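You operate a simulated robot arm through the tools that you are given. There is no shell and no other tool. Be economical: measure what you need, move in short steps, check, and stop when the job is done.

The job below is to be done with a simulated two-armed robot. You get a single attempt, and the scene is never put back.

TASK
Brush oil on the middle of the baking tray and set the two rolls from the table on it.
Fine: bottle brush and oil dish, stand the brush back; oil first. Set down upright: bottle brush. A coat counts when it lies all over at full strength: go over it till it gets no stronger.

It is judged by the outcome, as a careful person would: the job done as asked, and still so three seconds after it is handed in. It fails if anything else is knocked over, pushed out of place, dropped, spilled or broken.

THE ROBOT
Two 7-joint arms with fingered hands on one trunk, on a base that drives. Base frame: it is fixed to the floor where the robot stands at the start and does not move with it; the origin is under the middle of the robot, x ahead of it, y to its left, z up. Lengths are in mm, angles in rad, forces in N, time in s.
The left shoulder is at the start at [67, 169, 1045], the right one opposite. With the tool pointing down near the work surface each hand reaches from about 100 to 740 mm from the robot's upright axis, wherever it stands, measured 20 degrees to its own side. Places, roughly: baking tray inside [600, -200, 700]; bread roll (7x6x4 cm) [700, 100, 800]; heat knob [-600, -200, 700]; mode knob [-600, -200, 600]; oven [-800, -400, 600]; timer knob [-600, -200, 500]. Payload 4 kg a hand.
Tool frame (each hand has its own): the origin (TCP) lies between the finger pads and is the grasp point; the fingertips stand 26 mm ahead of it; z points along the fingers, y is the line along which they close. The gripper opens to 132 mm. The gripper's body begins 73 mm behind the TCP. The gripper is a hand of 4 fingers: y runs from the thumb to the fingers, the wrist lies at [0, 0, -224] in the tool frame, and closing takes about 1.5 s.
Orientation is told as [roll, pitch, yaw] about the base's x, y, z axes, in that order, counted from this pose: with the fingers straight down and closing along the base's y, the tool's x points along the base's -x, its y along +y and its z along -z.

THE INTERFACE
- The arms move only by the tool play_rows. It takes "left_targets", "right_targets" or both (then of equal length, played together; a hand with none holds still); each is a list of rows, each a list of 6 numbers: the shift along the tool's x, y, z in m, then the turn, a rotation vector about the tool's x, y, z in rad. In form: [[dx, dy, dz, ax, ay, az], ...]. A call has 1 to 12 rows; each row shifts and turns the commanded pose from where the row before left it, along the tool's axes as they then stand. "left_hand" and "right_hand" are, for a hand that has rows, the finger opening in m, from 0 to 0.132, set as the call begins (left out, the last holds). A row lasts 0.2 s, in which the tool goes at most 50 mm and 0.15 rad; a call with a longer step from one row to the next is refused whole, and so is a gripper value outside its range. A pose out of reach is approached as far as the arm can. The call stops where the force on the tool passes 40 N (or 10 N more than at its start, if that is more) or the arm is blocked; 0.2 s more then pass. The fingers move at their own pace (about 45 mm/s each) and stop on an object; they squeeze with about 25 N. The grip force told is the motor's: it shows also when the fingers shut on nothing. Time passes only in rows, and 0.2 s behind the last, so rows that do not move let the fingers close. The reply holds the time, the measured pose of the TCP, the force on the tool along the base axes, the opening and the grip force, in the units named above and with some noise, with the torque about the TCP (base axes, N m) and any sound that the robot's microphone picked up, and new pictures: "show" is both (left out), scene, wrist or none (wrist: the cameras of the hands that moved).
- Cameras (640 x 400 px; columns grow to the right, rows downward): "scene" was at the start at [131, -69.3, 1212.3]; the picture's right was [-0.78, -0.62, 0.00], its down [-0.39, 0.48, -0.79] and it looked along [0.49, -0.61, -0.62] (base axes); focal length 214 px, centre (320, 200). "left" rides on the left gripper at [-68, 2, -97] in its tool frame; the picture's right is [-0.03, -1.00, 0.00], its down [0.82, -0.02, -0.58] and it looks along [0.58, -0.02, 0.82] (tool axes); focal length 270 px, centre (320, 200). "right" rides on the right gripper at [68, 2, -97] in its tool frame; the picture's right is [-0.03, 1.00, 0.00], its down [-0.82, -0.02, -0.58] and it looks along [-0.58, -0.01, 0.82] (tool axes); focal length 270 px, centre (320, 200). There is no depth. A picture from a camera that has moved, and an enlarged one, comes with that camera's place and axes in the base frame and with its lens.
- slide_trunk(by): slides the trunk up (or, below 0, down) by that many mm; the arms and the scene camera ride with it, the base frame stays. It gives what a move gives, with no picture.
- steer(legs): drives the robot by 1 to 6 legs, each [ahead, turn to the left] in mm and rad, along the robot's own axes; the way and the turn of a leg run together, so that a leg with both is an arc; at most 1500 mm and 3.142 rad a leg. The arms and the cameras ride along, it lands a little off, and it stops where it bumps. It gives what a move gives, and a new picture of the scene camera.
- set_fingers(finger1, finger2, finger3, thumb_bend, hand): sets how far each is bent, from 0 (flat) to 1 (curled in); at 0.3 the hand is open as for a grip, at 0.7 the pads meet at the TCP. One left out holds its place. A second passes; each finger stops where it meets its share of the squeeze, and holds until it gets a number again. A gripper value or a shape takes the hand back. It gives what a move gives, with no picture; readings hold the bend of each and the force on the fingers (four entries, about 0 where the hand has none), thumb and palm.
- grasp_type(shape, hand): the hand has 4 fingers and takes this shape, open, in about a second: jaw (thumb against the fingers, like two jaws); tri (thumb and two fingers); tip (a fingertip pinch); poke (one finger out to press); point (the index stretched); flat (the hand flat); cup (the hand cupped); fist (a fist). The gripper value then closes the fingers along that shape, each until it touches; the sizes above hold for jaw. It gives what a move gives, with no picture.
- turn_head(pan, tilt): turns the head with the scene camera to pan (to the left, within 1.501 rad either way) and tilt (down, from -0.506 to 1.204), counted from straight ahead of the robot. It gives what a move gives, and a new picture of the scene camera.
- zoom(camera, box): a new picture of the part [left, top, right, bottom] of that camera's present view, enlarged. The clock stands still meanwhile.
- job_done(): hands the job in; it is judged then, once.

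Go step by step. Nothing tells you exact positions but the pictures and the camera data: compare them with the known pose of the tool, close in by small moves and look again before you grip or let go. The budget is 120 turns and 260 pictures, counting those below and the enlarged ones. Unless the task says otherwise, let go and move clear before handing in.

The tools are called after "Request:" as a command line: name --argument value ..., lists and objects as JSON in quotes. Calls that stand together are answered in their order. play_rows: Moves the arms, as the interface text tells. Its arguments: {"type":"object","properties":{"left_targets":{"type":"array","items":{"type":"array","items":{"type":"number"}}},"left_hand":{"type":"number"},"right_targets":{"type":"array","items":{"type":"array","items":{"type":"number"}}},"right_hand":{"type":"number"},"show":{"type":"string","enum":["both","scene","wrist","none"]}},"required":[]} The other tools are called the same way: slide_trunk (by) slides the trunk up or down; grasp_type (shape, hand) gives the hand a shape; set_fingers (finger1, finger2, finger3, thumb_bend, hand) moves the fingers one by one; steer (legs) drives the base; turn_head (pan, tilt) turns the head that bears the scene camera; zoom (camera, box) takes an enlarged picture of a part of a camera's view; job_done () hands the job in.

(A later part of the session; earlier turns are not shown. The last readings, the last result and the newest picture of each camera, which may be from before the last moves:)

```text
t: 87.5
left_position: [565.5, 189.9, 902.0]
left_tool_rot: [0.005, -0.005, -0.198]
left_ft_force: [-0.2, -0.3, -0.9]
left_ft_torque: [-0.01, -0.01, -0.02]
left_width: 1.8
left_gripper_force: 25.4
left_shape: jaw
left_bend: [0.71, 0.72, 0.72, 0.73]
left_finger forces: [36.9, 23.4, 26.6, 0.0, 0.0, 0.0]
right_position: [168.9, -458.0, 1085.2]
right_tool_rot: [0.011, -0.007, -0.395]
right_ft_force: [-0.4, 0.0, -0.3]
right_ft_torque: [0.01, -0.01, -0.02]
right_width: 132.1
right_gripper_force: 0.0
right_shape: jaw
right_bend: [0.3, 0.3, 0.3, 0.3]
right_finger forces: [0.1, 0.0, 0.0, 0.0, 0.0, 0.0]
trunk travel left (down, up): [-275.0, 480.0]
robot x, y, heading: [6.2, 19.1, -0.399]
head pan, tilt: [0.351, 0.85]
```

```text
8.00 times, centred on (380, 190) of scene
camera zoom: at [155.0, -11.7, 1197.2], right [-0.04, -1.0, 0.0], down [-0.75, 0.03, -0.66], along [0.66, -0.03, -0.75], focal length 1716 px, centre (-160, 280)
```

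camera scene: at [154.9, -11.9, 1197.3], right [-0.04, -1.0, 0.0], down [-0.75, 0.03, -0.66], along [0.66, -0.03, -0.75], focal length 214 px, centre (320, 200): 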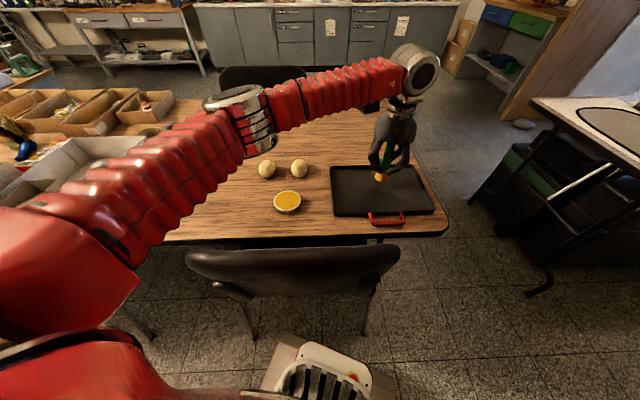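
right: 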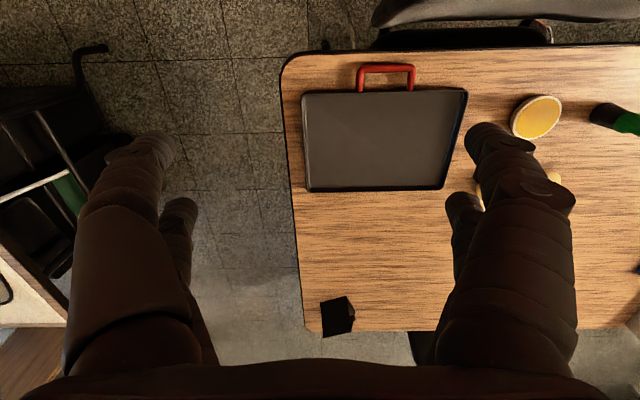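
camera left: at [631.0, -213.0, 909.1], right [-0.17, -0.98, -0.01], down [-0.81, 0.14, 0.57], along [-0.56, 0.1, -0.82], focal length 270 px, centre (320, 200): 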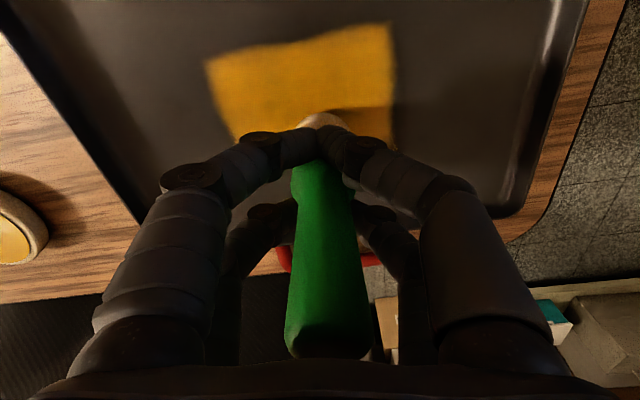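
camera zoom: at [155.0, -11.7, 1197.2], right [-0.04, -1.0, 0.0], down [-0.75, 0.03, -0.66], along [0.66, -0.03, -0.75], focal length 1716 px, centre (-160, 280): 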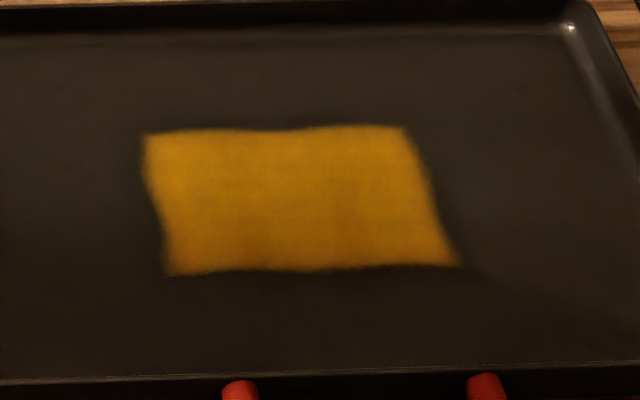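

Quite even, but lower and side edges look slightly weaker. One more dip and pass to be sure.

Request:
play_rows --left_targets '[[-0.0016, -0.0326, 0.008, 0, 0, 0], [-0.0016, -0.0326, 0.008, 0, 0, 0], [-0.0017, -0.0326, 0.008, 0, 0, 0], [-0.0017, -0.0325, 0.008, 0, 0, 0], [0, 0, 0.02, 0, 0, 0], [0, 0, 0.015, 0, 0, 0], [0, 0, 0.006, 0, 0, 0], [0, 0, 0.002, 0, 0, 0], [0, 0, 0.001, 0, 0, 0], [0, 0, 0.001, 0, 0, 0], [0, 0, 0, 0, 0, 0]]' --show "none"

Request:
zoom --camera "scene" --box '[250, 160, 330, 230]'

```text
t: 89.9
left_position: [546.8, 60.0, 822.4]
left_tool_rot: [0.005, -0.009, -0.2]
left_ft_force: [1.0, 0.3, 14.0]
left_ft_torque: [0.02, 0.04, 0.02]
left_width: 2.1
left_gripper_force: 25.6
left_shape: jaw
left_bend: [0.71, 0.72, 0.72, 0.73]
left_finger forces: [40.9, 25.3, 28.9, 0.0, 0.0, 0.1]
right_position: [168.2, -457.6, 1085.2]
right_tool_rot: [0.011, -0.007, -0.397]
right_ft_force: [-0.1, 0.3, -0.9]
right_ft_torque: [0.0, 0.0, 0.02]
right_width: 132.1
right_gripper_force: 0.3
right_shape: jaw
right_bend: [0.3, 0.3, 0.3, 0.3]
right_finger forces: [0.0, 0.0, 0.0, 0.0, 0.0, 0.0]
trunk travel left (down, up): [-275.0, 480.0]
robot x, y, heading: [2.2, 20.8, -0.392]
head pan, tilt: [0.351, 0.85]
```

```text
5.71 times, centred on (290, 195) of scene
camera zoom: at [153.8, -11.6, 1197.5], right [-0.04, -1.0, 0.0], down [-0.75, 0.03, -0.66], along [0.66, -0.03, -0.75], focal length 1226 px, centre (491, 229)
```

zoom: 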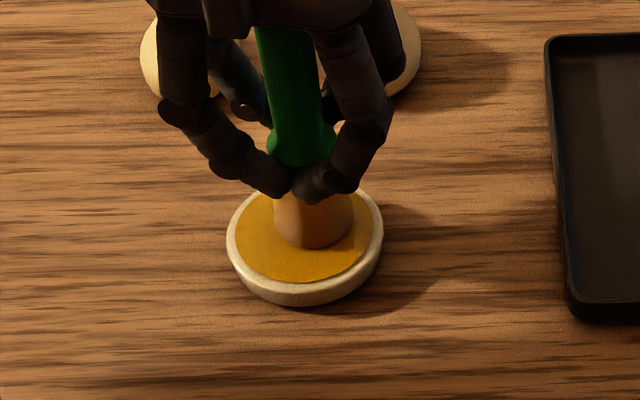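

Dipped. Now start at the near-left corner of the patch.

Request:
play_rows --left_targets '[[0, 0, -0.015, 0, 0, 0], [0, 0, -0.025, 0, 0, 0], [-0.0108, -0.0402, 0, 0, 0, 0], [-0.0108, -0.0402, 0, 0, 0, 0], [-0.0108, -0.0402, 0, 0, 0, 0], [-0.0108, -0.0402, 0, 0, 0, 0], [-0.0108, -0.0402, 0, 0, 0, 0], [0, 0, 0.03, 0, 0, 0], [0, 0, 0.02, 0, 0, 0], [0, 0, 0.003, 0, 0, 0], [0, 0, 0.001, 0, 0, 0], [0, 0, 0, 0, 0, 0]]' --show "none"

```text
t: 92.5
left_position: [563.0, -148.4, 808.6]
left_tool_rot: [0.005, -0.009, -0.199]
left_ft_force: [2.2, -0.2, 11.6]
left_ft_torque: [0.02, -0.02, 0.01]
left_width: 2.0
left_gripper_force: 25.0
left_shape: jaw
left_bend: [0.71, 0.72, 0.72, 0.73]
left_finger forces: [39.6, 23.6, 26.7, 0.1, 0.0, 0.1]
right_position: [168.9, -457.9, 1085.1]
right_tool_rot: [0.01, -0.009, -0.397]
right_ft_force: [0.0, -0.3, 0.2]
right_ft_torque: [-0.04, 0.01, 0.03]
right_width: 132.1
right_gripper_force: 0.1
right_shape: jaw
right_bend: [0.3, 0.3, 0.3, 0.3]
right_finger forces: [0.0, 0.1, 0.0, 0.0, 0.0, 0.1]
trunk travel left (down, up): [-275.0, 480.0]
robot x, y, heading: [3.8, 20.9, -0.391]
head pan, tilt: [0.351, 0.85]
```

Contact at 11 N. Sweep from near to far.

Request:
play_rows --left_targets '[[-0.0056, -0.0275, 0, 0, 0, 0], [-0.0056, -0.0275, 0, 0, 0, 0], [-0.0056, -0.0275, 0, 0, 0, 0], [-0.0056, -0.0275, 0, 0, 0, 0], [-0.0147, 0.003, 0, 0, 0, 0], [0.0056, 0.0275, 0, 0, 0, 0], [0.0056, 0.0275, 0, 0, 0, 0], [0.0056, 0.0275, 0, 0, 0, 0], [0.0056, 0.0275, 0, 0, 0, 0], [-0.0157, 0.0032, 0, 0, 0, 0]]' --show "none"

Request:
play_rows --left_targets '[[-0.0056, -0.0275, 0, 0, 0, 0], [-0.0056, -0.0275, 0, 0, 0, 0], [-0.0056, -0.0275, 0, 0, 0, 0], [-0.0056, -0.0275, 0, 0, 0, 0], [-0.0157, 0.0032, 0, 0, 0, 0], [0.0056, 0.0275, 0, 0, 0, 0], [0.0056, 0.0275, 0, 0, 0, 0], [0.0056, 0.0275, 0, 0, 0, 0], [0.0056, 0.0275, 0, 0, 0, 0], [-0.0147, 0.003, 0, 0, 0, 0]]' --show "none"

Request:
zoom --camera "scene" --box '[320, 140, 450, 231]'

```text
t: 94.7
left_position: [588.8, -148.1, 807.9]
left_tool_rot: [0.006, -0.009, -0.202]
left_ft_force: [-8.0, -1.5, 23.3]
left_ft_torque: [-0.12, 0.32, -0.02]
left_width: 2.5
left_gripper_force: 25.2
left_shape: jaw
left_bend: [0.71, 0.73, 0.73, 0.74]
left_finger forces: [0.0, 0.1, 0.1, 0.0, 0.1, 0.0]
right_position: [167.2, -456.6, 1085.3]
right_tool_rot: [0.013, -0.01, -0.397]
right_ft_force: [0.3, -0.5, 0.3]
right_ft_torque: [0.03, 0.02, -0.02]
right_width: 131.8
right_gripper_force: 0.2
right_shape: jaw
right_bend: [0.3, 0.3, 0.3, 0.3]
right_finger forces: [0.0, 0.0, 0.0, 0.1, 0.0, 0.1]
trunk travel left (down, up): [-275.0, 480.0]
robot x, y, heading: [6.7, 20.8, -0.392]
head pan, tilt: [0.351, 0.85]
```

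```text
t: 96.9
left_position: [620.4, -147.3, 808.5]
left_tool_rot: [0.005, -0.006, -0.201]
left_ft_force: [-2.5, -0.7, 14.0]
left_ft_torque: [-0.17, 0.18, -0.02]
left_width: 2.2
left_gripper_force: 25.5
left_shape: jaw
left_bend: [0.71, 0.73, 0.72, 0.75]
left_finger forces: [3.3, 0.1, 0.1, 0.1, 0.0, 0.0]
right_position: [168.5, -457.4, 1085.5]
right_tool_rot: [0.012, -0.008, -0.397]
right_ft_force: [-0.4, -0.2, 0.8]
right_ft_torque: [0.03, -0.02, -0.02]
right_width: 132.1
right_gripper_force: 0.1
right_shape: jaw
right_bend: [0.3, 0.3, 0.3, 0.3]
right_finger forces: [0.0, 0.1, 0.0, 0.0, 0.0, 0.0]
trunk travel left (down, up): [-275.0, 480.0]
robot x, y, heading: [2.9, 24.0, -0.396]
head pan, tilt: [0.351, 0.85]
```

```text
4.40 times, centred on (385, 186) of scene
camera zoom: at [153.5, -11.4, 1197.5], right [-0.04, -1.0, 0.0], down [-0.75, 0.03, -0.66], along [0.66, -0.03, -0.75], focal length 943 px, centre (34, 264)
```

zoom: 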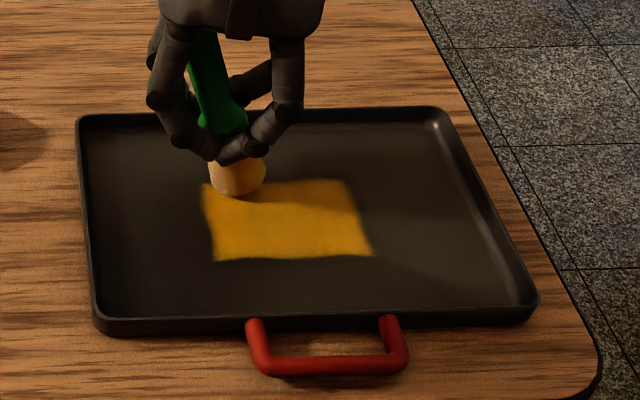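

Grip loosened again and the brush leans. Coating is likely complete; I'll lift carefully and see how the brush hangs.

Request:
play_rows --left_targets '[[0, 0, -0.005, 0, 0, 0], [0, 0, -0.01, 0, 0, 0], [0, 0, -0.015, 0, 0, 0], [0, 0, -0.02, 0, 0, 0], [0, 0, 0, 0, 0, 0]]' --show "wrist"

Request:
zoom --camera "scene" --box '[320, 110, 420, 210]'

```text
t: 98.1
left_position: [621.7, -150.2, 856.9]
left_tool_rot: [0.006, -0.005, -0.199]
left_ft_force: [0.4, -0.6, -0.6]
left_ft_torque: [0.01, 0.06, 0.02]
left_width: 1.8
left_gripper_force: 24.4
left_shape: jaw
left_bend: [0.71, 0.73, 0.72, 0.74]
left_finger forces: [0.9, 0.0, 0.0, 0.0, 0.0, 0.0]
right_position: [169.6, -458.9, 1085.3]
right_tool_rot: [0.011, -0.007, -0.396]
right_ft_force: [-0.5, 0.0, 0.6]
right_ft_torque: [-0.01, -0.01, 0.03]
right_width: 132.1
right_gripper_force: 0.0
right_shape: jaw
right_bend: [0.3, 0.3, 0.3, 0.3]
right_finger forces: [0.0, 0.0, 0.0, 0.0, 0.0, 0.0]
trunk travel left (down, up): [-275.0, 480.0]
robot x, y, heading: [5.6, 20.1, -0.388]
head pan, tilt: [0.351, 0.85]
camera left: at [687.7, -162.0, 955.2], right [-0.17, -0.98, -0.01], down [-0.81, 0.14, 0.57], along [-0.56, 0.1, -0.82], focal length 270 px, centre (320, 200)
```

left: 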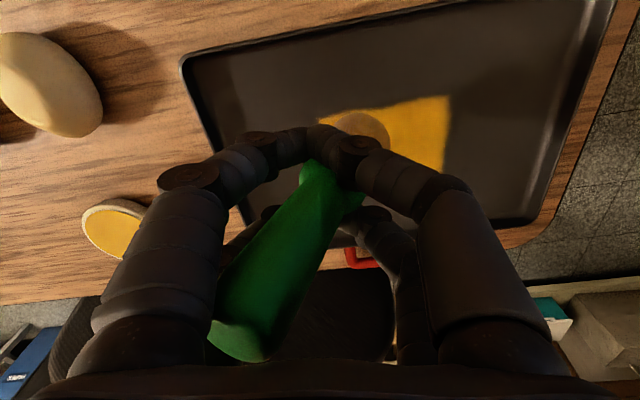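

```text
4.00 times, centred on (370, 160) of scene
camera zoom: at [155.1, -11.9, 1197.2], right [-0.04, -1.0, 0.0], down [-0.75, 0.03, -0.66], along [0.66, -0.03, -0.75], focal length 858 px, centre (120, 360)
```

zoom: 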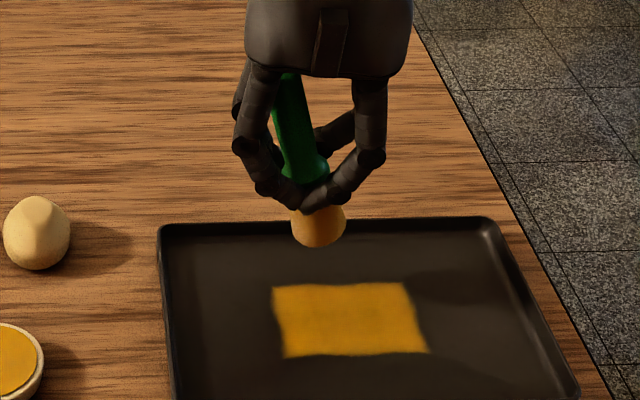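

The coat looks even. Now I bring the brush to its original place (545,181) and roll the hand so the brush hangs vertical.

Request:
play_rows --left_targets '[[0, 0, -0.015, 0, 0, 0], [0, 0, -0.015, 0, 0, 0], [0.0175, 0.0387, 0, 0, 0, 0], [0.0175, 0.0387, 0, 0, 0, 0], [0.0175, 0.0387, 0, 0, 0, 0], [0.0175, 0.0387, 0, 0, 0, 0], [0.0175, 0.0387, 0, 0, 0, 0], [0.0175, 0.0387, 0, 0, 0, 0], [0.0175, 0.0387, 0, 0, 0, 0], [0.0175, 0.0387, 0, 0, 0, 0], [0, 0, 0, -0.13, 0, 0], [0, 0, 0, -0.13, 0, 0]]' --show "both"

Request:
zoom --camera "scene" --box '[190, 100, 300, 210]'

Request:
zoom --camera "scene" --box '[350, 165, 410, 215]'

```text
t: 100.7
left_position: [545.6, 182.2, 888.8]
left_tool_rot: [0.267, -0.007, -0.199]
left_ft_force: [0.1, -0.5, -1.1]
left_ft_torque: [0.0, 0.04, 0.0]
left_width: 1.9
left_gripper_force: 25.5
left_shape: jaw
left_bend: [0.71, 0.73, 0.72, 0.74]
left_finger forces: [0.5, 0.0, 0.0, 0.1, 0.0, 0.0]
right_position: [167.2, -458.7, 1085.4]
right_tool_rot: [0.01, -0.006, -0.398]
right_ft_force: [-0.4, -0.2, 0.3]
right_ft_torque: [-0.02, -0.05, 0.0]
right_width: 132.2
right_gripper_force: 0.0
right_shape: jaw
right_bend: [0.3, 0.3, 0.3, 0.3]
right_finger forces: [0.0, 0.0, 0.0, 0.0, 0.1, 0.0]
trunk travel left (down, up): [-275.0, 480.0]
robot x, y, heading: [7.0, 21.6, -0.397]
head pan, tilt: [0.351, 0.85]
camera scene: at [154.2, -11.9, 1197.4], right [-0.04, -1.0, 0.0], down [-0.75, 0.03, -0.66], along [0.66, -0.03, -0.75], focal length 214 px, centre (320, 200)
camera left: at [607.8, 146.5, 983.7], right [-0.16, -0.95, -0.26], down [-0.84, -0.01, 0.55], along [-0.52, 0.31, -0.8], focal length 270 px, centre (320, 200)
```

scene: 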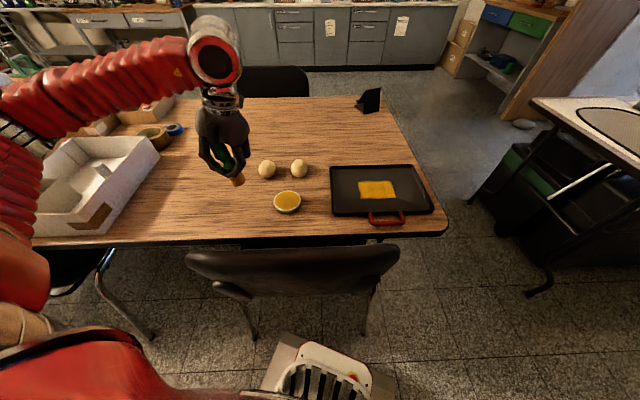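
left: 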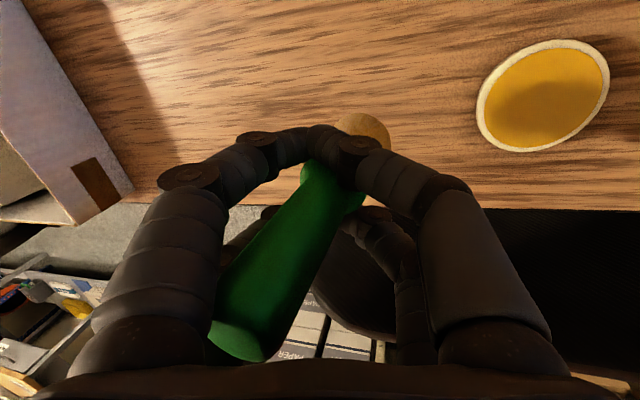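

```text
3.64 times, centred on (245, 155) of scene
camera zoom: at [154.2, -11.9, 1197.4], right [-0.04, -1.0, 0.0], down [-0.75, 0.03, -0.66], along [0.66, -0.03, -0.75], focal length 780 px, centre (593, 364)
```

zoom: 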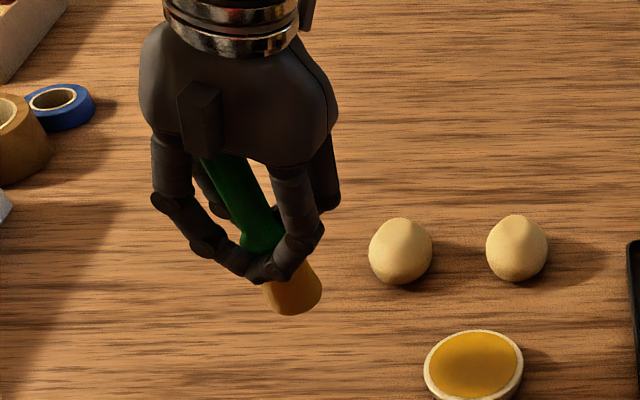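

```text
8.00 times, centred on (380, 190) of scene
camera zoom: at [154.2, -11.9, 1197.4], right [-0.04, -1.0, 0.0], down [-0.75, 0.03, -0.66], along [0.66, -0.03, -0.75], focal length 1716 px, centre (-160, 280)
```

zoom: 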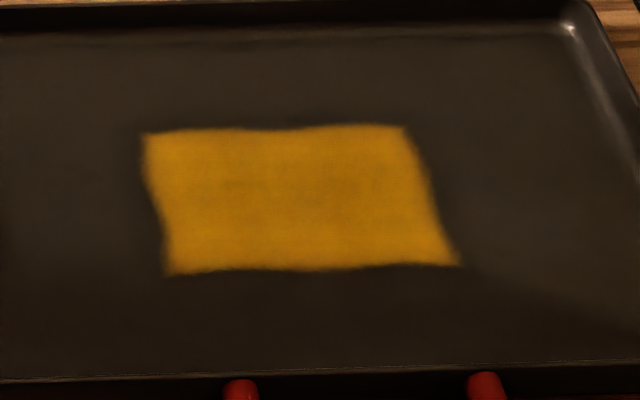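

The coat is now uniform with crisp edges. The brush still leans ~0.1 rad; roll a little more and check.

Request:
play_rows --left_targets '[[0, 0, 0, -0.1, 0, 0], [0, 0, 0, 0, 0, 0]]' --show "wrist"

Request:
zoom --camera "scene" --box '[200, 120, 280, 200]'

```text
t: 101.3
left_position: [546.7, 182.1, 889.1]
left_tool_rot: [0.367, -0.007, -0.197]
left_ft_force: [-0.4, 0.6, -0.7]
left_ft_torque: [0.02, 0.01, 0.02]
left_width: 2.2
left_gripper_force: 25.1
left_shape: jaw
left_bend: [0.71, 0.73, 0.72, 0.74]
left_finger forces: [0.4, 0.1, 0.0, 0.0, 0.1, 0.1]
right_position: [169.1, -458.9, 1084.9]
right_tool_rot: [0.01, -0.008, -0.396]
right_ft_force: [-0.4, -0.1, -0.3]
right_ft_torque: [0.03, 0.03, 0.0]
right_width: 132.0
right_gripper_force: 0.1
right_shape: jaw
right_bend: [0.3, 0.3, 0.3, 0.3]
right_finger forces: [0.0, 0.0, 0.0, 0.0, 0.0, 0.0]
trunk travel left (down, up): [-275.0, 480.0]
robot x, y, heading: [5.8, 21.3, -0.395]
head pan, tilt: [0.351, 0.85]
camera left: at [606.2, 137.0, 980.8], right [-0.16, -0.92, -0.36], down [-0.85, -0.06, 0.53], along [-0.51, 0.39, -0.77], focal length 270 px, centre (320, 200)
```

left: 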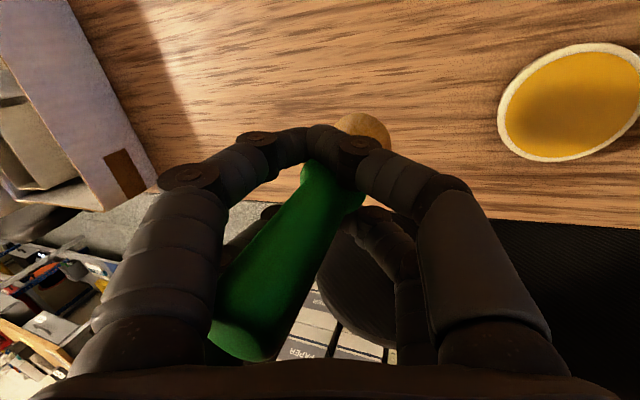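

```text
5.00 times, centred on (240, 160) of scene
camera zoom: at [154.7, -11.7, 1197.3], right [-0.04, -1.0, 0.0], down [-0.75, 0.03, -0.66], along [0.66, -0.03, -0.75], focal length 1072 px, centre (720, 400)
```

zoom: 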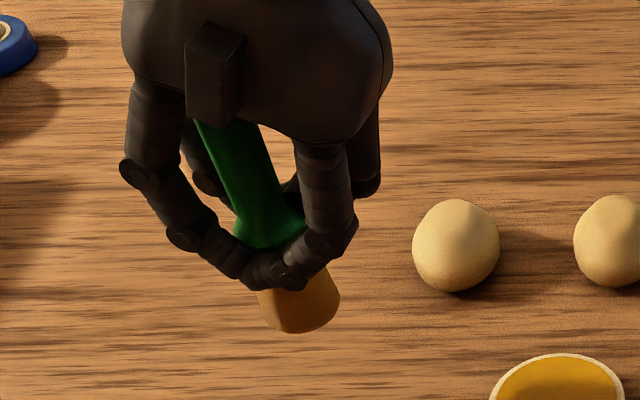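

The handle is now about vertical. Shift 12 mm in −x and descend most of the way.

Request:
play_rows --left_targets '[[0.0118, -0.0022, -0.0008, 0, 0, 0], [0, -0.0072, 0.0187, 0, 0, 0], [0, -0.0072, 0.0187, 0, 0, 0], [0, -0.0072, 0.0187, 0, 0, 0], [0, -0.0036, 0.0093, 0, 0, 0], [0, 0, 0, 0, 0, 0]]' --show "wrist"

Request:
zoom --camera "scene" --box '[200, 140, 280, 220]'

```text
t: 102.7
left_position: [534.9, 182.7, 818.7]
left_tool_rot: [0.365, -0.007, -0.198]
left_ft_force: [-0.1, -1.1, 0.6]
left_ft_torque: [-0.01, 0.01, 0.03]
left_width: 1.8
left_gripper_force: 24.7
left_shape: jaw
left_bend: [0.71, 0.73, 0.72, 0.74]
left_finger forces: [0.3, 0.0, 0.1, 0.0, 0.0, 0.1]
right_position: [168.8, -458.1, 1085.0]
right_tool_rot: [0.011, -0.008, -0.395]
right_ft_force: [-0.3, 0.0, 0.2]
right_ft_torque: [-0.02, -0.01, 0.03]
right_width: 131.9
right_gripper_force: 0.0
right_shape: jaw
right_bend: [0.3, 0.3, 0.3, 0.3]
right_finger forces: [0.0, 0.0, 0.0, 0.1, 0.0, 0.0]
trunk travel left (down, up): [-275.0, 480.0]
robot x, y, heading: [7.7, 21.3, -0.395]
head pan, tilt: [0.351, 0.85]
camera left: at [593.6, 137.4, 910.8], right [-0.16, -0.92, -0.36], down [-0.85, -0.06, 0.53], along [-0.51, 0.39, -0.77], focal length 270 px, centre (320, 200)
```

left: 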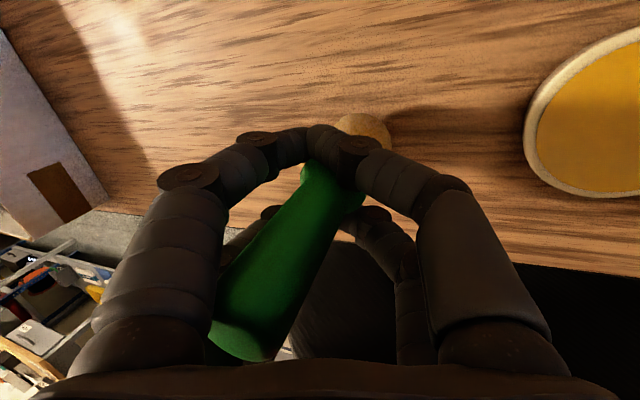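

```text
5.00 times, centred on (240, 180) of scene
camera zoom: at [154.7, -11.6, 1197.3], right [-0.04, -1.0, 0.0], down [-0.75, 0.03, -0.66], along [0.66, -0.03, -0.75], focal length 1072 px, centre (720, 300)
```

zoom: 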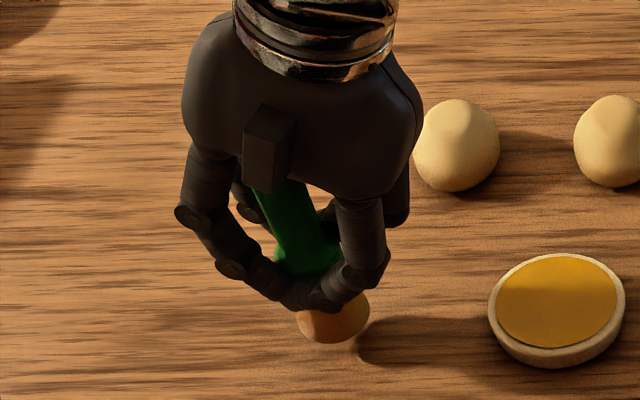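

Looks upright, hovering ~10 mm over its place. Lower gently to contact.

Request:
play_rows --left_targets '[[0, -0.0014, 0.0037, 0, 0, 0], [0, -0.0011, 0.0028, 0, 0, 0], [0, -0.0004, 0.0009, 0, 0, 0], [0, -0.0004, 0.0009, 0, 0, 0], [0, 0, 0, 0, 0, 0]]' --show "none"

```text
t: 103.9
left_position: [534.9, 182.2, 810.5]
left_tool_rot: [0.366, -0.006, -0.199]
left_ft_force: [1.5, 0.2, -1.3]
left_ft_torque: [0.02, 0.01, 0.0]
left_width: 1.7
left_gripper_force: 25.3
left_shape: jaw
left_bend: [0.71, 0.73, 0.72, 0.74]
left_finger forces: [0.4, 0.0, 0.1, 0.0, 0.0, 0.0]
right_position: [169.8, -457.5, 1084.9]
right_tool_rot: [0.01, -0.007, -0.396]
right_ft_force: [0.2, -0.2, -0.3]
right_ft_torque: [-0.01, -0.03, -0.02]
right_width: 132.1
right_gripper_force: 0.0
right_shape: jaw
right_bend: [0.3, 0.3, 0.3, 0.3]
right_finger forces: [0.1, 0.0, 0.0, 0.0, 0.1, 0.0]
trunk travel left (down, up): [-275.0, 480.0]
robot x, y, heading: [5.4, 21.3, -0.39]
head pan, tilt: [0.351, 0.85]
```

Request:
play_rows --left_targets '[[0, -0.0004, 0.0009, 0, 0, 0], [0, -0.0004, 0.0009, 0, 0, 0], [0, -0.0004, 0.0009, 0, 0, 0], [0, 0, 0, 0, 0, 0]]' --show "none"

Request:
zoom --camera "scene" --box '[215, 160, 275, 220]'

```text
t: 104.9
left_position: [533.9, 183.5, 807.1]
left_tool_rot: [0.363, -0.008, -0.197]
left_ft_force: [-0.1, 0.2, -0.3]
left_ft_torque: [0.01, -0.01, 0.02]
left_width: 2.0
left_gripper_force: 25.0
left_shape: jaw
left_bend: [0.71, 0.73, 0.72, 0.74]
left_finger forces: [0.3, 0.0, 0.0, 0.0, 0.1, 0.0]
right_position: [168.1, -457.8, 1085.2]
right_tool_rot: [0.01, -0.005, -0.397]
right_ft_force: [-0.4, 0.9, -0.8]
right_ft_torque: [0.03, 0.03, 0.01]
right_width: 131.8
right_gripper_force: 0.0
right_shape: jaw
right_bend: [0.3, 0.3, 0.3, 0.3]
right_finger forces: [0.1, 0.0, 0.0, 0.1, 0.0, 0.1]
trunk travel left (down, up): [-275.0, 480.0]
robot x, y, heading: [5.5, 21.9, -0.391]
head pan, tilt: [0.351, 0.85]
```

```text
6.67 times, centred on (245, 190) of scene
camera zoom: at [154.7, -11.6, 1197.3], right [-0.04, -1.0, 0.0], down [-0.75, 0.03, -0.66], along [0.66, -0.03, -0.75], focal length 1430 px, centre (820, 267)
```

zoom: 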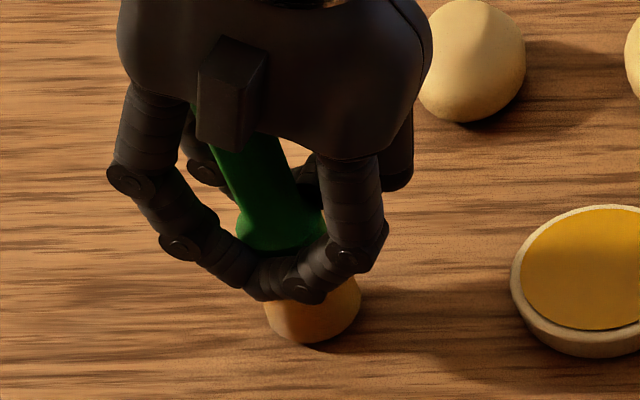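

Very near the surface; continue down in 1 mm steps.

Request:
play_rows --left_targets '[[0, -0.0004, 0.0009, 0, 0, 0], [0, -0.0004, 0.0009, 0, 0, 0], [0, -0.0004, 0.0009, 0, 0, 0], [0, 0, 0, 0, 0, 0]]' --show "none"

```text
t: 105.9
left_position: [533.8, 182.3, 804.2]
left_tool_rot: [0.365, -0.007, -0.198]
left_ft_force: [0.2, 1.2, -0.4]
left_ft_torque: [0.02, -0.03, 0.02]
left_width: 1.7
left_gripper_force: 24.9
left_shape: jaw
left_bend: [0.71, 0.73, 0.72, 0.74]
left_finger forces: [0.4, 0.1, 0.0, 0.1, 0.0, 0.0]
right_position: [169.7, -457.7, 1086.1]
right_tool_rot: [0.009, -0.005, -0.396]
right_ft_force: [0.1, 0.7, -0.1]
right_ft_torque: [-0.03, -0.01, 0.03]
right_width: 132.1
right_gripper_force: 0.1
right_shape: jaw
right_bend: [0.3, 0.3, 0.3, 0.3]
right_finger forces: [0.0, 0.0, 0.0, 0.0, 0.1, 0.0]
trunk travel left (down, up): [-275.0, 480.0]
robot x, y, heading: [8.1, 21.5, -0.388]
head pan, tilt: [0.351, 0.85]
```

Request:
play_rows --left_targets '[[0, -0.0004, 0.0009, 0, 0, 0], [0, -0.0004, 0.0009, 0, 0, 0], [0, -0.0004, 0.0009, 0, 0, 0], [0, 0, 0, 0, 0, 0]]' --show "wrist"

Request:
zoom --camera "scene" --box '[215, 160, 275, 220]'

```text
t: 106.9
left_position: [535.5, 181.3, 802.3]
left_tool_rot: [0.368, -0.008, -0.2]
left_ft_force: [1.7, -2.1, 11.7]
left_ft_torque: [-0.05, -0.06, 0.01]
left_width: 1.9
left_gripper_force: 25.5
left_shape: jaw
left_bend: [0.71, 0.73, 0.72, 0.75]
left_finger forces: [1.5, 0.0, 0.0, 0.1, 0.0, 0.1]
right_position: [168.4, -457.7, 1084.5]
right_tool_rot: [0.01, -0.008, -0.397]
right_ft_force: [0.4, 0.3, 0.0]
right_ft_torque: [0.0, -0.02, -0.03]
right_width: 131.8
right_gripper_force: 0.1
right_shape: jaw
right_bend: [0.3, 0.3, 0.3, 0.3]
right_finger forces: [0.0, 0.1, 0.1, 0.0, 0.1, 0.0]
trunk travel left (down, up): [-275.0, 480.0]
robot x, y, heading: [6.5, 18.5, -0.396]
head pan, tilt: [0.351, 0.85]
camera left: at [593.9, 136.1, 894.2], right [-0.16, -0.92, -0.36], down [-0.85, -0.06, 0.52], along [-0.5, 0.39, -0.77], focal length 270 px, centre (320, 200)
```

left: 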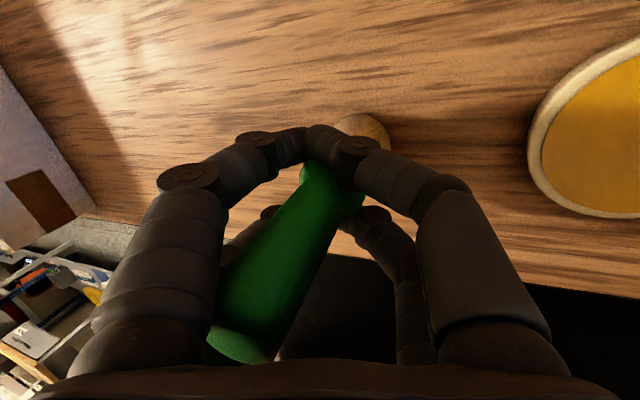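

```text
6.67 times, centred on (245, 190) of scene
camera zoom: at [153.9, -12.0, 1197.5], right [-0.04, -1.0, 0.0], down [-0.75, 0.03, -0.66], along [0.66, -0.03, -0.75], focal length 1430 px, centre (820, 267)
```

zoom: 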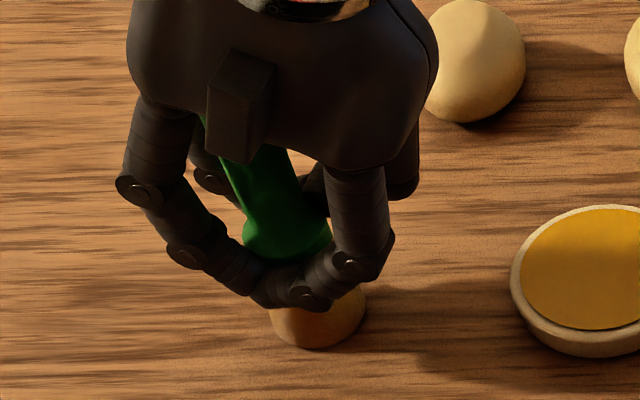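

Contact at ~12 N. Ease 1 mm to unload, then open only partly so the brush can settle within the fingers.

Request:
play_rows --left_targets '[[0, 0.0004, -0.001, 0, 0, 0], [0, 0, 0, 0, 0, 0], [0, 0, 0, 0, 0, 0]]' --show "none"

Request:
play_rows --left_targets '[[0, 0, 0, 0, 0, 0], [0, 0, 0, 0, 0, 0], [0, 0, 0, 0, 0, 0]]' --left_hand 0.025 --show "wrist"

Request:
zoom --camera "scene" --box '[215, 160, 275, 220]'

```text
t: 107.7
left_position: [534.4, 183.1, 802.1]
left_tool_rot: [0.366, -0.007, -0.199]
left_ft_force: [1.1, -0.7, 6.3]
left_ft_torque: [-0.02, -0.04, 0.01]
left_width: 2.0
left_gripper_force: 24.7
left_shape: jaw
left_bend: [0.71, 0.73, 0.72, 0.74]
left_finger forces: [1.1, 0.1, 0.0, 0.0, 0.0, 0.0]
right_position: [168.5, -456.5, 1085.4]
right_tool_rot: [0.011, -0.008, -0.397]
right_ft_force: [0.6, 0.4, -1.0]
right_ft_torque: [0.03, 0.02, 0.03]
right_width: 131.9
right_gripper_force: 0.1
right_shape: jaw
right_bend: [0.3, 0.3, 0.3, 0.3]
right_finger forces: [0.0, 0.1, 0.0, 0.0, 0.1, 0.0]
trunk travel left (down, up): [-275.0, 480.0]
robot x, y, heading: [7.2, 21.2, -0.392]
head pan, tilt: [0.351, 0.85]
```

```text
t: 108.5
left_position: [533.7, 183.8, 803.7]
left_tool_rot: [0.367, -0.009, -0.2]
left_ft_force: [2.2, 6.0, 15.7]
left_ft_torque: [0.03, -0.07, 0.06]
left_width: 20.6
left_gripper_force: 0.1
left_shape: jaw
left_bend: [0.73, 0.73, 0.74, 0.74]
left_finger forces: [0.1, 0.1, 14.4, 0.1, 21.9, 0.0]
right_position: [168.5, -456.7, 1087.0]
right_tool_rot: [0.011, -0.009, -0.397]
right_ft_force: [0.0, -0.1, 0.1]
right_ft_torque: [0.0, 0.03, 0.01]
right_width: 132.1
right_gripper_force: 0.1
right_shape: jaw
right_bend: [0.3, 0.3, 0.3, 0.3]
right_finger forces: [0.1, 0.1, 0.0, 0.0, 0.0, 0.0]
trunk travel left (down, up): [-275.0, 480.0]
robot x, y, heading: [5.8, 20.3, -0.392]
head pan, tilt: [0.351, 0.85]
camera left: at [593.8, 136.9, 895.5], right [-0.16, -0.92, -0.36], down [-0.85, -0.06, 0.52], along [-0.5, 0.39, -0.77], focal length 270 px, centre (320, 200)
```

left: 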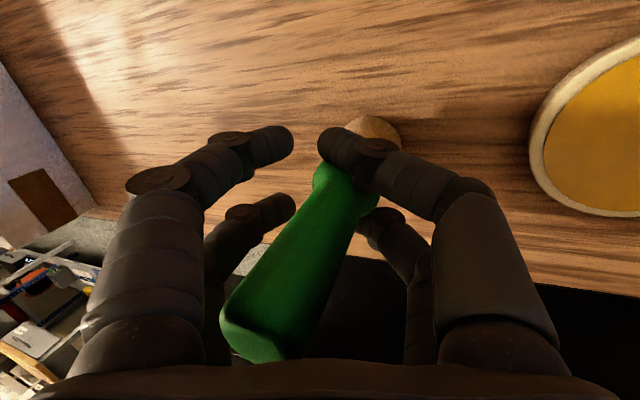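

```text
6.67 times, centred on (245, 190) of scene
camera zoom: at [153.6, -11.4, 1197.5], right [-0.04, -1.0, 0.0], down [-0.75, 0.03, -0.66], along [0.66, -0.03, -0.75], focal length 1430 px, centre (820, 267)
```

zoom: 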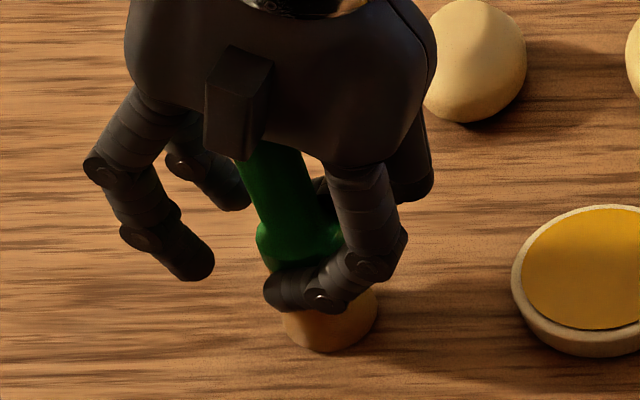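

The −y finger pair is still wedged on the brush and will drag it as it opens. I'll pre-shift +y ~30 mm (and +x 8) so the drag ends near the original spot.

Request:
play_rows --left_targets '[[0, 0.0005, -0.0014, 0, 0, 0], [-0.0004, 0.0072, 0.0028, 0, 0, 0], [-0.0005, 0.0072, 0.0028, 0, 0, 0], [-0.0005, 0.0072, 0.0028, 0, 0, 0], [-0.0004, 0.0072, 0.0028, 0, 0, 0], [0, 0, 0, 0, 0, 0]]' --show "wrist"

Request:
zoom --camera "scene" --box '[205, 160, 265, 220]'

```text
t: 109.9
left_position: [539.1, 212.5, 804.6]
left_tool_rot: [0.365, -0.007, -0.201]
left_ft_force: [-7.1, -2.2, 17.7]
left_ft_torque: [-0.59, 0.56, -0.15]
left_width: 24.6
left_gripper_force: 0.0
left_shape: jaw
left_bend: [0.73, 0.73, 0.74, 0.72]
left_finger forces: [2.2, 0.5, 21.5, 0.1, 17.5, 0.0]
right_position: [167.1, -457.6, 1084.9]
right_tool_rot: [0.012, -0.008, -0.397]
right_ft_force: [0.6, 0.8, 0.3]
right_ft_torque: [0.0, 0.03, 0.01]
right_width: 132.0
right_gripper_force: 0.0
right_shape: jaw
right_bend: [0.3, 0.3, 0.3, 0.3]
right_finger forces: [0.0, 0.1, 0.0, 0.1, 0.1, 0.0]
trunk travel left (down, up): [-275.0, 480.0]
robot x, y, heading: [6.6, 23.5, -0.394]
head pan, tilt: [0.351, 0.85]
camera left: at [599.7, 165.9, 896.9], right [-0.16, -0.92, -0.36], down [-0.85, -0.06, 0.53], along [-0.51, 0.39, -0.77], focal length 270 px, centre (320, 200)
```

left: 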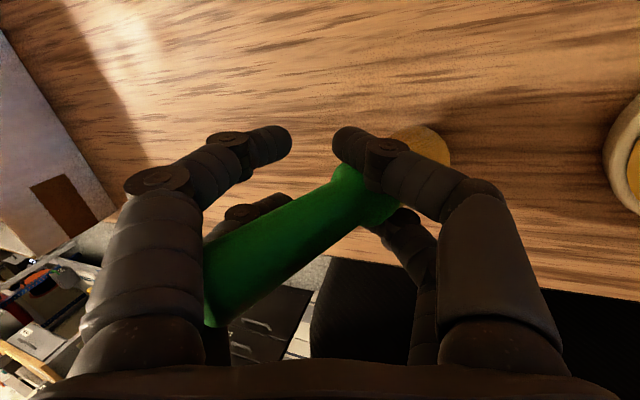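

```text
6.67 times, centred on (235, 190) of scene
camera zoom: at [152.6, -12.0, 1197.5], right [-0.04, -1.0, 0.0], down [-0.75, 0.03, -0.66], along [0.66, -0.03, -0.75], focal length 1430 px, centre (887, 267)
```

zoom: 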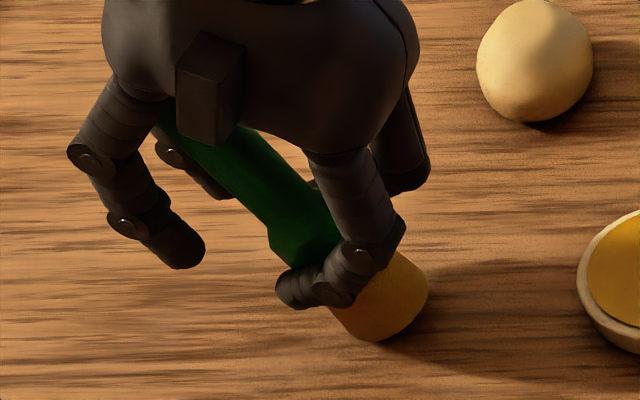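

That tilted it instead of sliding it; the base stayed at the right place (~(538,181)). Move the hand back −y to bring it upright.

Request:
play_rows --left_targets '[[0.0004, -0.0072, -0.0028, 0, 0, 0], [0.0005, -0.0072, -0.0028, 0, 0, 0], [0.0005, -0.0072, -0.0028, 0, 0, 0], [0, 0, 0, 0, 0, 0]]' --show "wrist"

Request:
zoom --camera "scene" --box '[205, 160, 265, 220]'

```text
t: 110.9
left_position: [535.6, 190.5, 804.4]
left_tool_rot: [0.366, -0.008, -0.2]
left_ft_force: [0.9, 2.0, 6.1]
left_ft_torque: [0.14, 0.02, -0.03]
left_width: 22.8
left_gripper_force: 0.1
left_shape: jaw
left_bend: [0.73, 0.73, 0.73, 0.73]
left_finger forces: [0.0, 0.0, 19.6, 0.0, 26.0, 0.0]
right_position: [168.6, -457.9, 1084.7]
right_tool_rot: [0.011, -0.006, -0.397]
right_ft_force: [-0.5, 0.1, 0.5]
right_ft_torque: [-0.02, 0.0, -0.01]
right_width: 132.0
right_gripper_force: 0.0
right_shape: jaw
right_bend: [0.3, 0.3, 0.3, 0.3]
right_finger forces: [0.0, 0.0, 0.0, 0.0, 0.1, 0.0]
trunk travel left (down, up): [-275.0, 480.0]
robot x, y, heading: [5.1, 24.5, -0.389]
head pan, tilt: [0.351, 0.85]
camera left: at [595.5, 144.2, 895.5], right [-0.16, -0.92, -0.36], down [-0.85, -0.06, 0.53], along [-0.51, 0.39, -0.77], focal length 270 px, centre (320, 200)
```

left: 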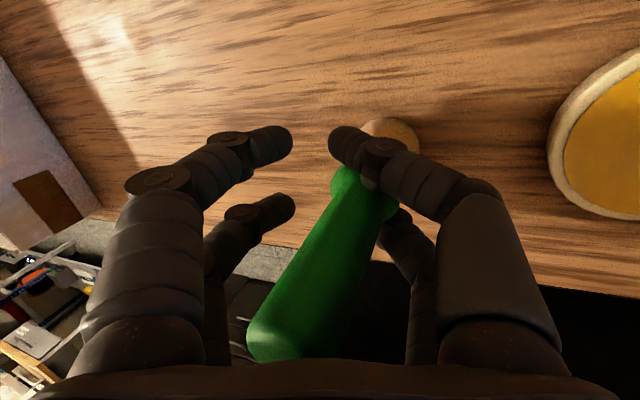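

```text
6.67 times, centred on (235, 190) of scene
camera zoom: at [154.3, -11.5, 1197.3], right [-0.04, -1.0, 0.0], down [-0.75, 0.03, -0.66], along [0.66, -0.03, -0.75], focal length 1430 px, centre (887, 267)
```

zoom: 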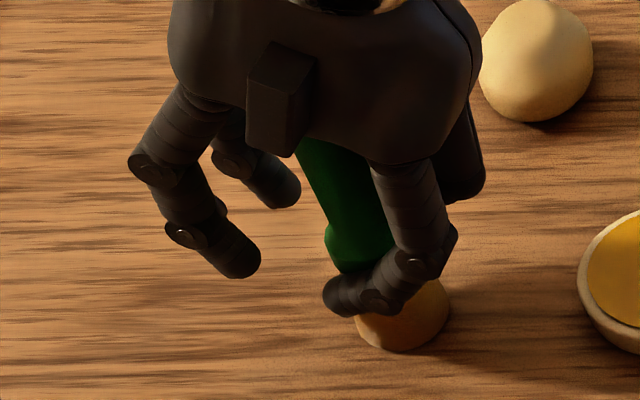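

The wedged pair seems to be finger 3 and the thumb. I'll withdraw finger 3 alone while the thumb still steadies the brush.

Request:
set_fingers --hand "left" --finger3 0.6

Request:
zoom --camera "left" --box '[100, 100, 500, 380]'

Request:
zoom --camera "scene" --box '[205, 160, 265, 220]'

```text
t: 111.9
left_position: [535.9, 188.8, 805.1]
left_tool_rot: [0.367, -0.008, -0.2]
left_ft_force: [0.8, 0.0, 14.7]
left_ft_torque: [-0.13, 0.17, -0.01]
left_width: 17.7
left_gripper_force: 22.1
left_shape: fingers
left_bend: [0.73, 0.73, 0.65, 0.72]
left_finger forces: [0.1, 0.0, 21.2, 0.0, 22.1, 0.0]
right_position: [168.1, -458.1, 1084.9]
right_tool_rot: [0.011, -0.006, -0.397]
right_ft_force: [0.3, -0.3, 0.2]
right_ft_torque: [-0.01, 0.02, -0.01]
right_width: 131.8
right_gripper_force: 0.2
right_shape: jaw
right_bend: [0.3, 0.3, 0.3, 0.3]
right_finger forces: [0.0, 0.0, 0.0, 0.1, 0.0, 0.1]
trunk travel left (down, up): [-275.0, 480.0]
robot x, y, heading: [5.8, 21.2, -0.394]
head pan, tilt: [0.351, 0.85]
```

```text
1.43 times, centred on (300, 240) of left
camera zoom: at [595.0, 143.8, 896.5], right [-0.16, -0.92, -0.36], down [-0.85, -0.06, 0.53], along [-0.5, 0.39, -0.77], focal length 386 px, centre (349, 143)
```

zoom: 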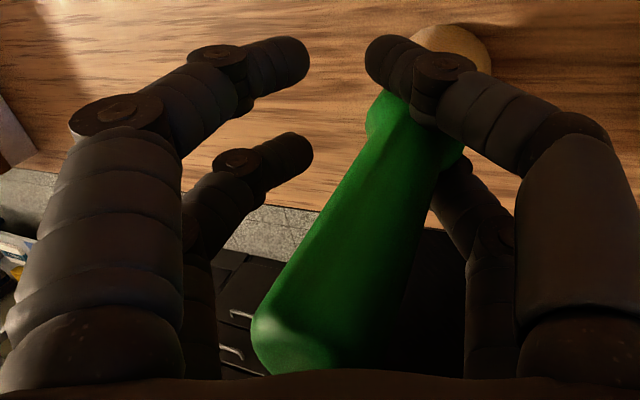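

```text
6.67 times, centred on (235, 190) of scene
camera zoom: at [153.6, -11.9, 1197.5], right [-0.04, -1.0, 0.0], down [-0.75, 0.03, -0.66], along [0.66, -0.03, -0.75], focal length 1430 px, centre (887, 267)
```

zoom: 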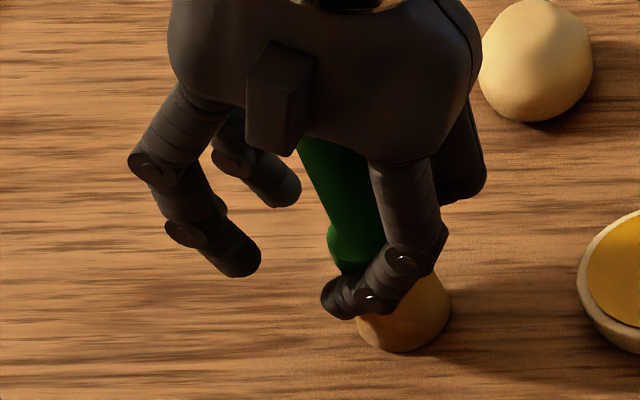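

Working; brush stays put. Open finger 3 fully.

Request:
set_fingers --hand "left" --finger3 0.3

Request:
zoom --camera "left" --box '[100, 100, 500, 380]'

Request:
zoom --camera "scene" --box '[205, 160, 265, 220]'

```text
t: 112.9
left_position: [533.9, 189.5, 804.3]
left_tool_rot: [0.367, -0.007, -0.2]
left_ft_force: [1.6, 3.7, 18.0]
left_ft_torque: [-0.11, 0.27, -0.03]
left_width: 18.2
left_gripper_force: 21.0
left_shape: fingers
left_bend: [0.73, 0.73, 0.68, 0.72]
left_finger forces: [0.1, 0.0, 18.7, 0.1, 23.5, 0.0]
right_position: [167.1, -458.1, 1085.8]
right_tool_rot: [0.01, -0.009, -0.397]
right_ft_force: [0.0, 0.3, 0.0]
right_ft_torque: [0.03, 0.0, 0.04]
right_width: 132.0
right_gripper_force: 0.1
right_shape: jaw
right_bend: [0.3, 0.3, 0.3, 0.3]
right_finger forces: [0.1, 0.1, 0.0, 0.0, 0.0, 0.1]
trunk travel left (down, up): [-275.0, 480.0]
robot x, y, heading: [1.6, 20.5, -0.392]
head pan, tilt: [0.351, 0.85]
```

```text
1.43 times, centred on (300, 240) of left
camera zoom: at [594.8, 144.2, 896.5], right [-0.16, -0.92, -0.36], down [-0.85, -0.06, 0.53], along [-0.5, 0.39, -0.77], focal length 386 px, centre (349, 143)
```

zoom: 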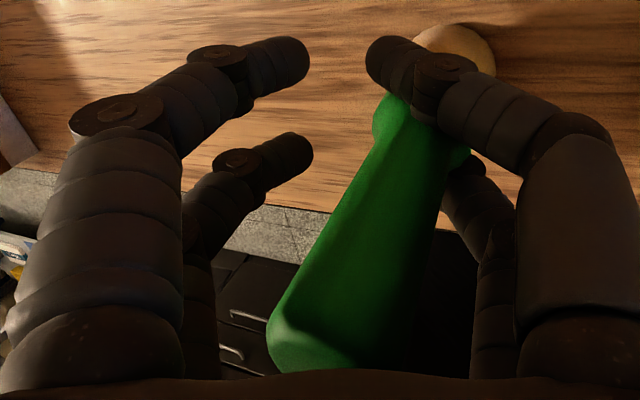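

```text
6.67 times, centred on (235, 190) of scene
camera zoom: at [153.4, -11.5, 1197.5], right [-0.04, -1.0, 0.0], down [-0.75, 0.03, -0.66], along [0.66, -0.03, -0.75], focal length 1430 px, centre (887, 267)
```

zoom: 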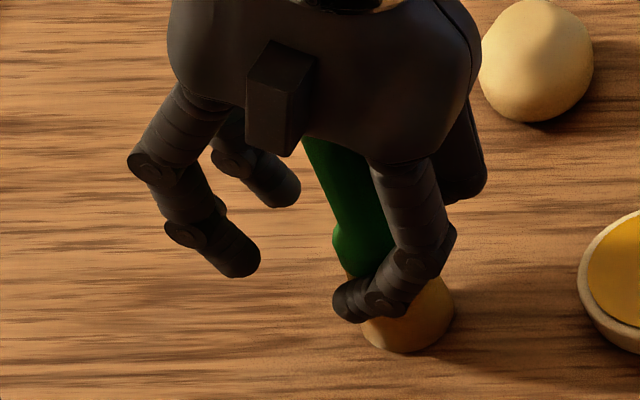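

Finger 3 is held back. Now release the thumb as well.

Request:
set_fingers --hand "left" --thumb_bend 0.5

Request:
zoom --camera "left" --box '[100, 100, 500, 380]'

Request:
zoom --camera "scene" --box '[205, 160, 265, 220]'

```text
t: 113.4
left_position: [537.1, 191.9, 810.2]
left_tool_rot: [0.37, -0.021, -0.194]
left_ft_force: [-0.7, 10.2, 31.8]
left_ft_torque: [-0.35, 0.16, -0.05]
left_width: 26.5
left_gripper_force: 34.9
left_shape: fingers
left_bend: [0.73, 0.73, 0.6, 0.59]
left_finger forces: [0.1, 0.1, 29.4, 0.0, 40.8, 0.0]
right_position: [167.8, -458.0, 1087.1]
right_tool_rot: [0.011, -0.007, -0.396]
right_ft_force: [-0.9, 0.0, 0.5]
right_ft_torque: [-0.04, -0.01, -0.01]
right_width: 131.8
right_gripper_force: 0.0
right_shape: jaw
right_bend: [0.3, 0.3, 0.3, 0.3]
right_finger forces: [0.1, 0.0, 0.1, 0.0, 0.0, 0.1]
trunk travel left (down, up): [-275.0, 480.0]
robot x, y, heading: [5.0, 22.0, -0.397]
head pan, tilt: [0.351, 0.85]
stopped (left hand): the force on the tool passed its limit at 42 N (the readings are from after the stop); the commanded pose is now the measured one
```

```text
1.43 times, centred on (300, 240) of left
camera zoom: at [596.0, 146.5, 903.0], right [-0.15, -0.92, -0.36], down [-0.86, -0.07, 0.51], along [-0.5, 0.38, -0.78], focal length 386 px, centre (349, 143)
```

zoom: 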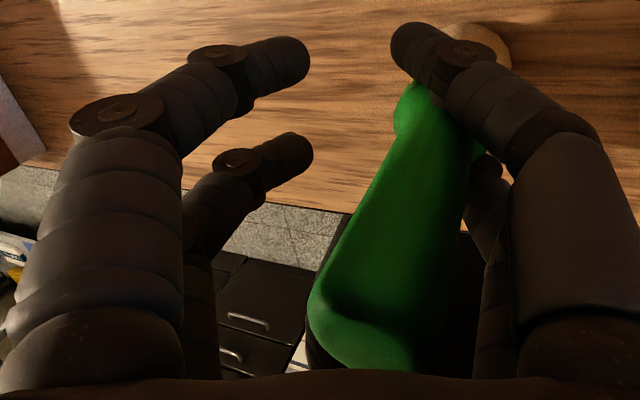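

```text
6.67 times, centred on (235, 190) of scene
camera zoom: at [152.2, -11.4, 1197.7], right [-0.04, -1.0, 0.0], down [-0.75, 0.03, -0.66], along [0.66, -0.03, -0.75], focal length 1430 px, centre (887, 267)
```

zoom: 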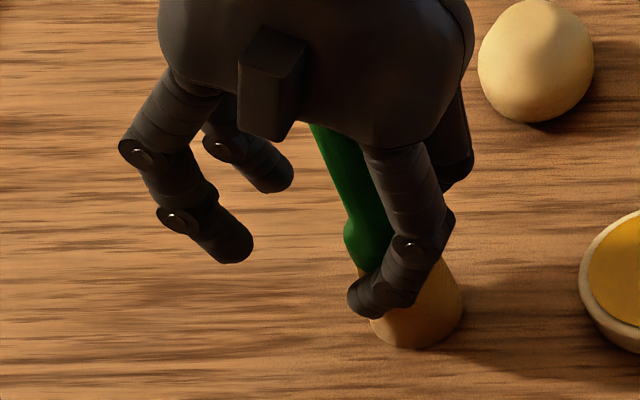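

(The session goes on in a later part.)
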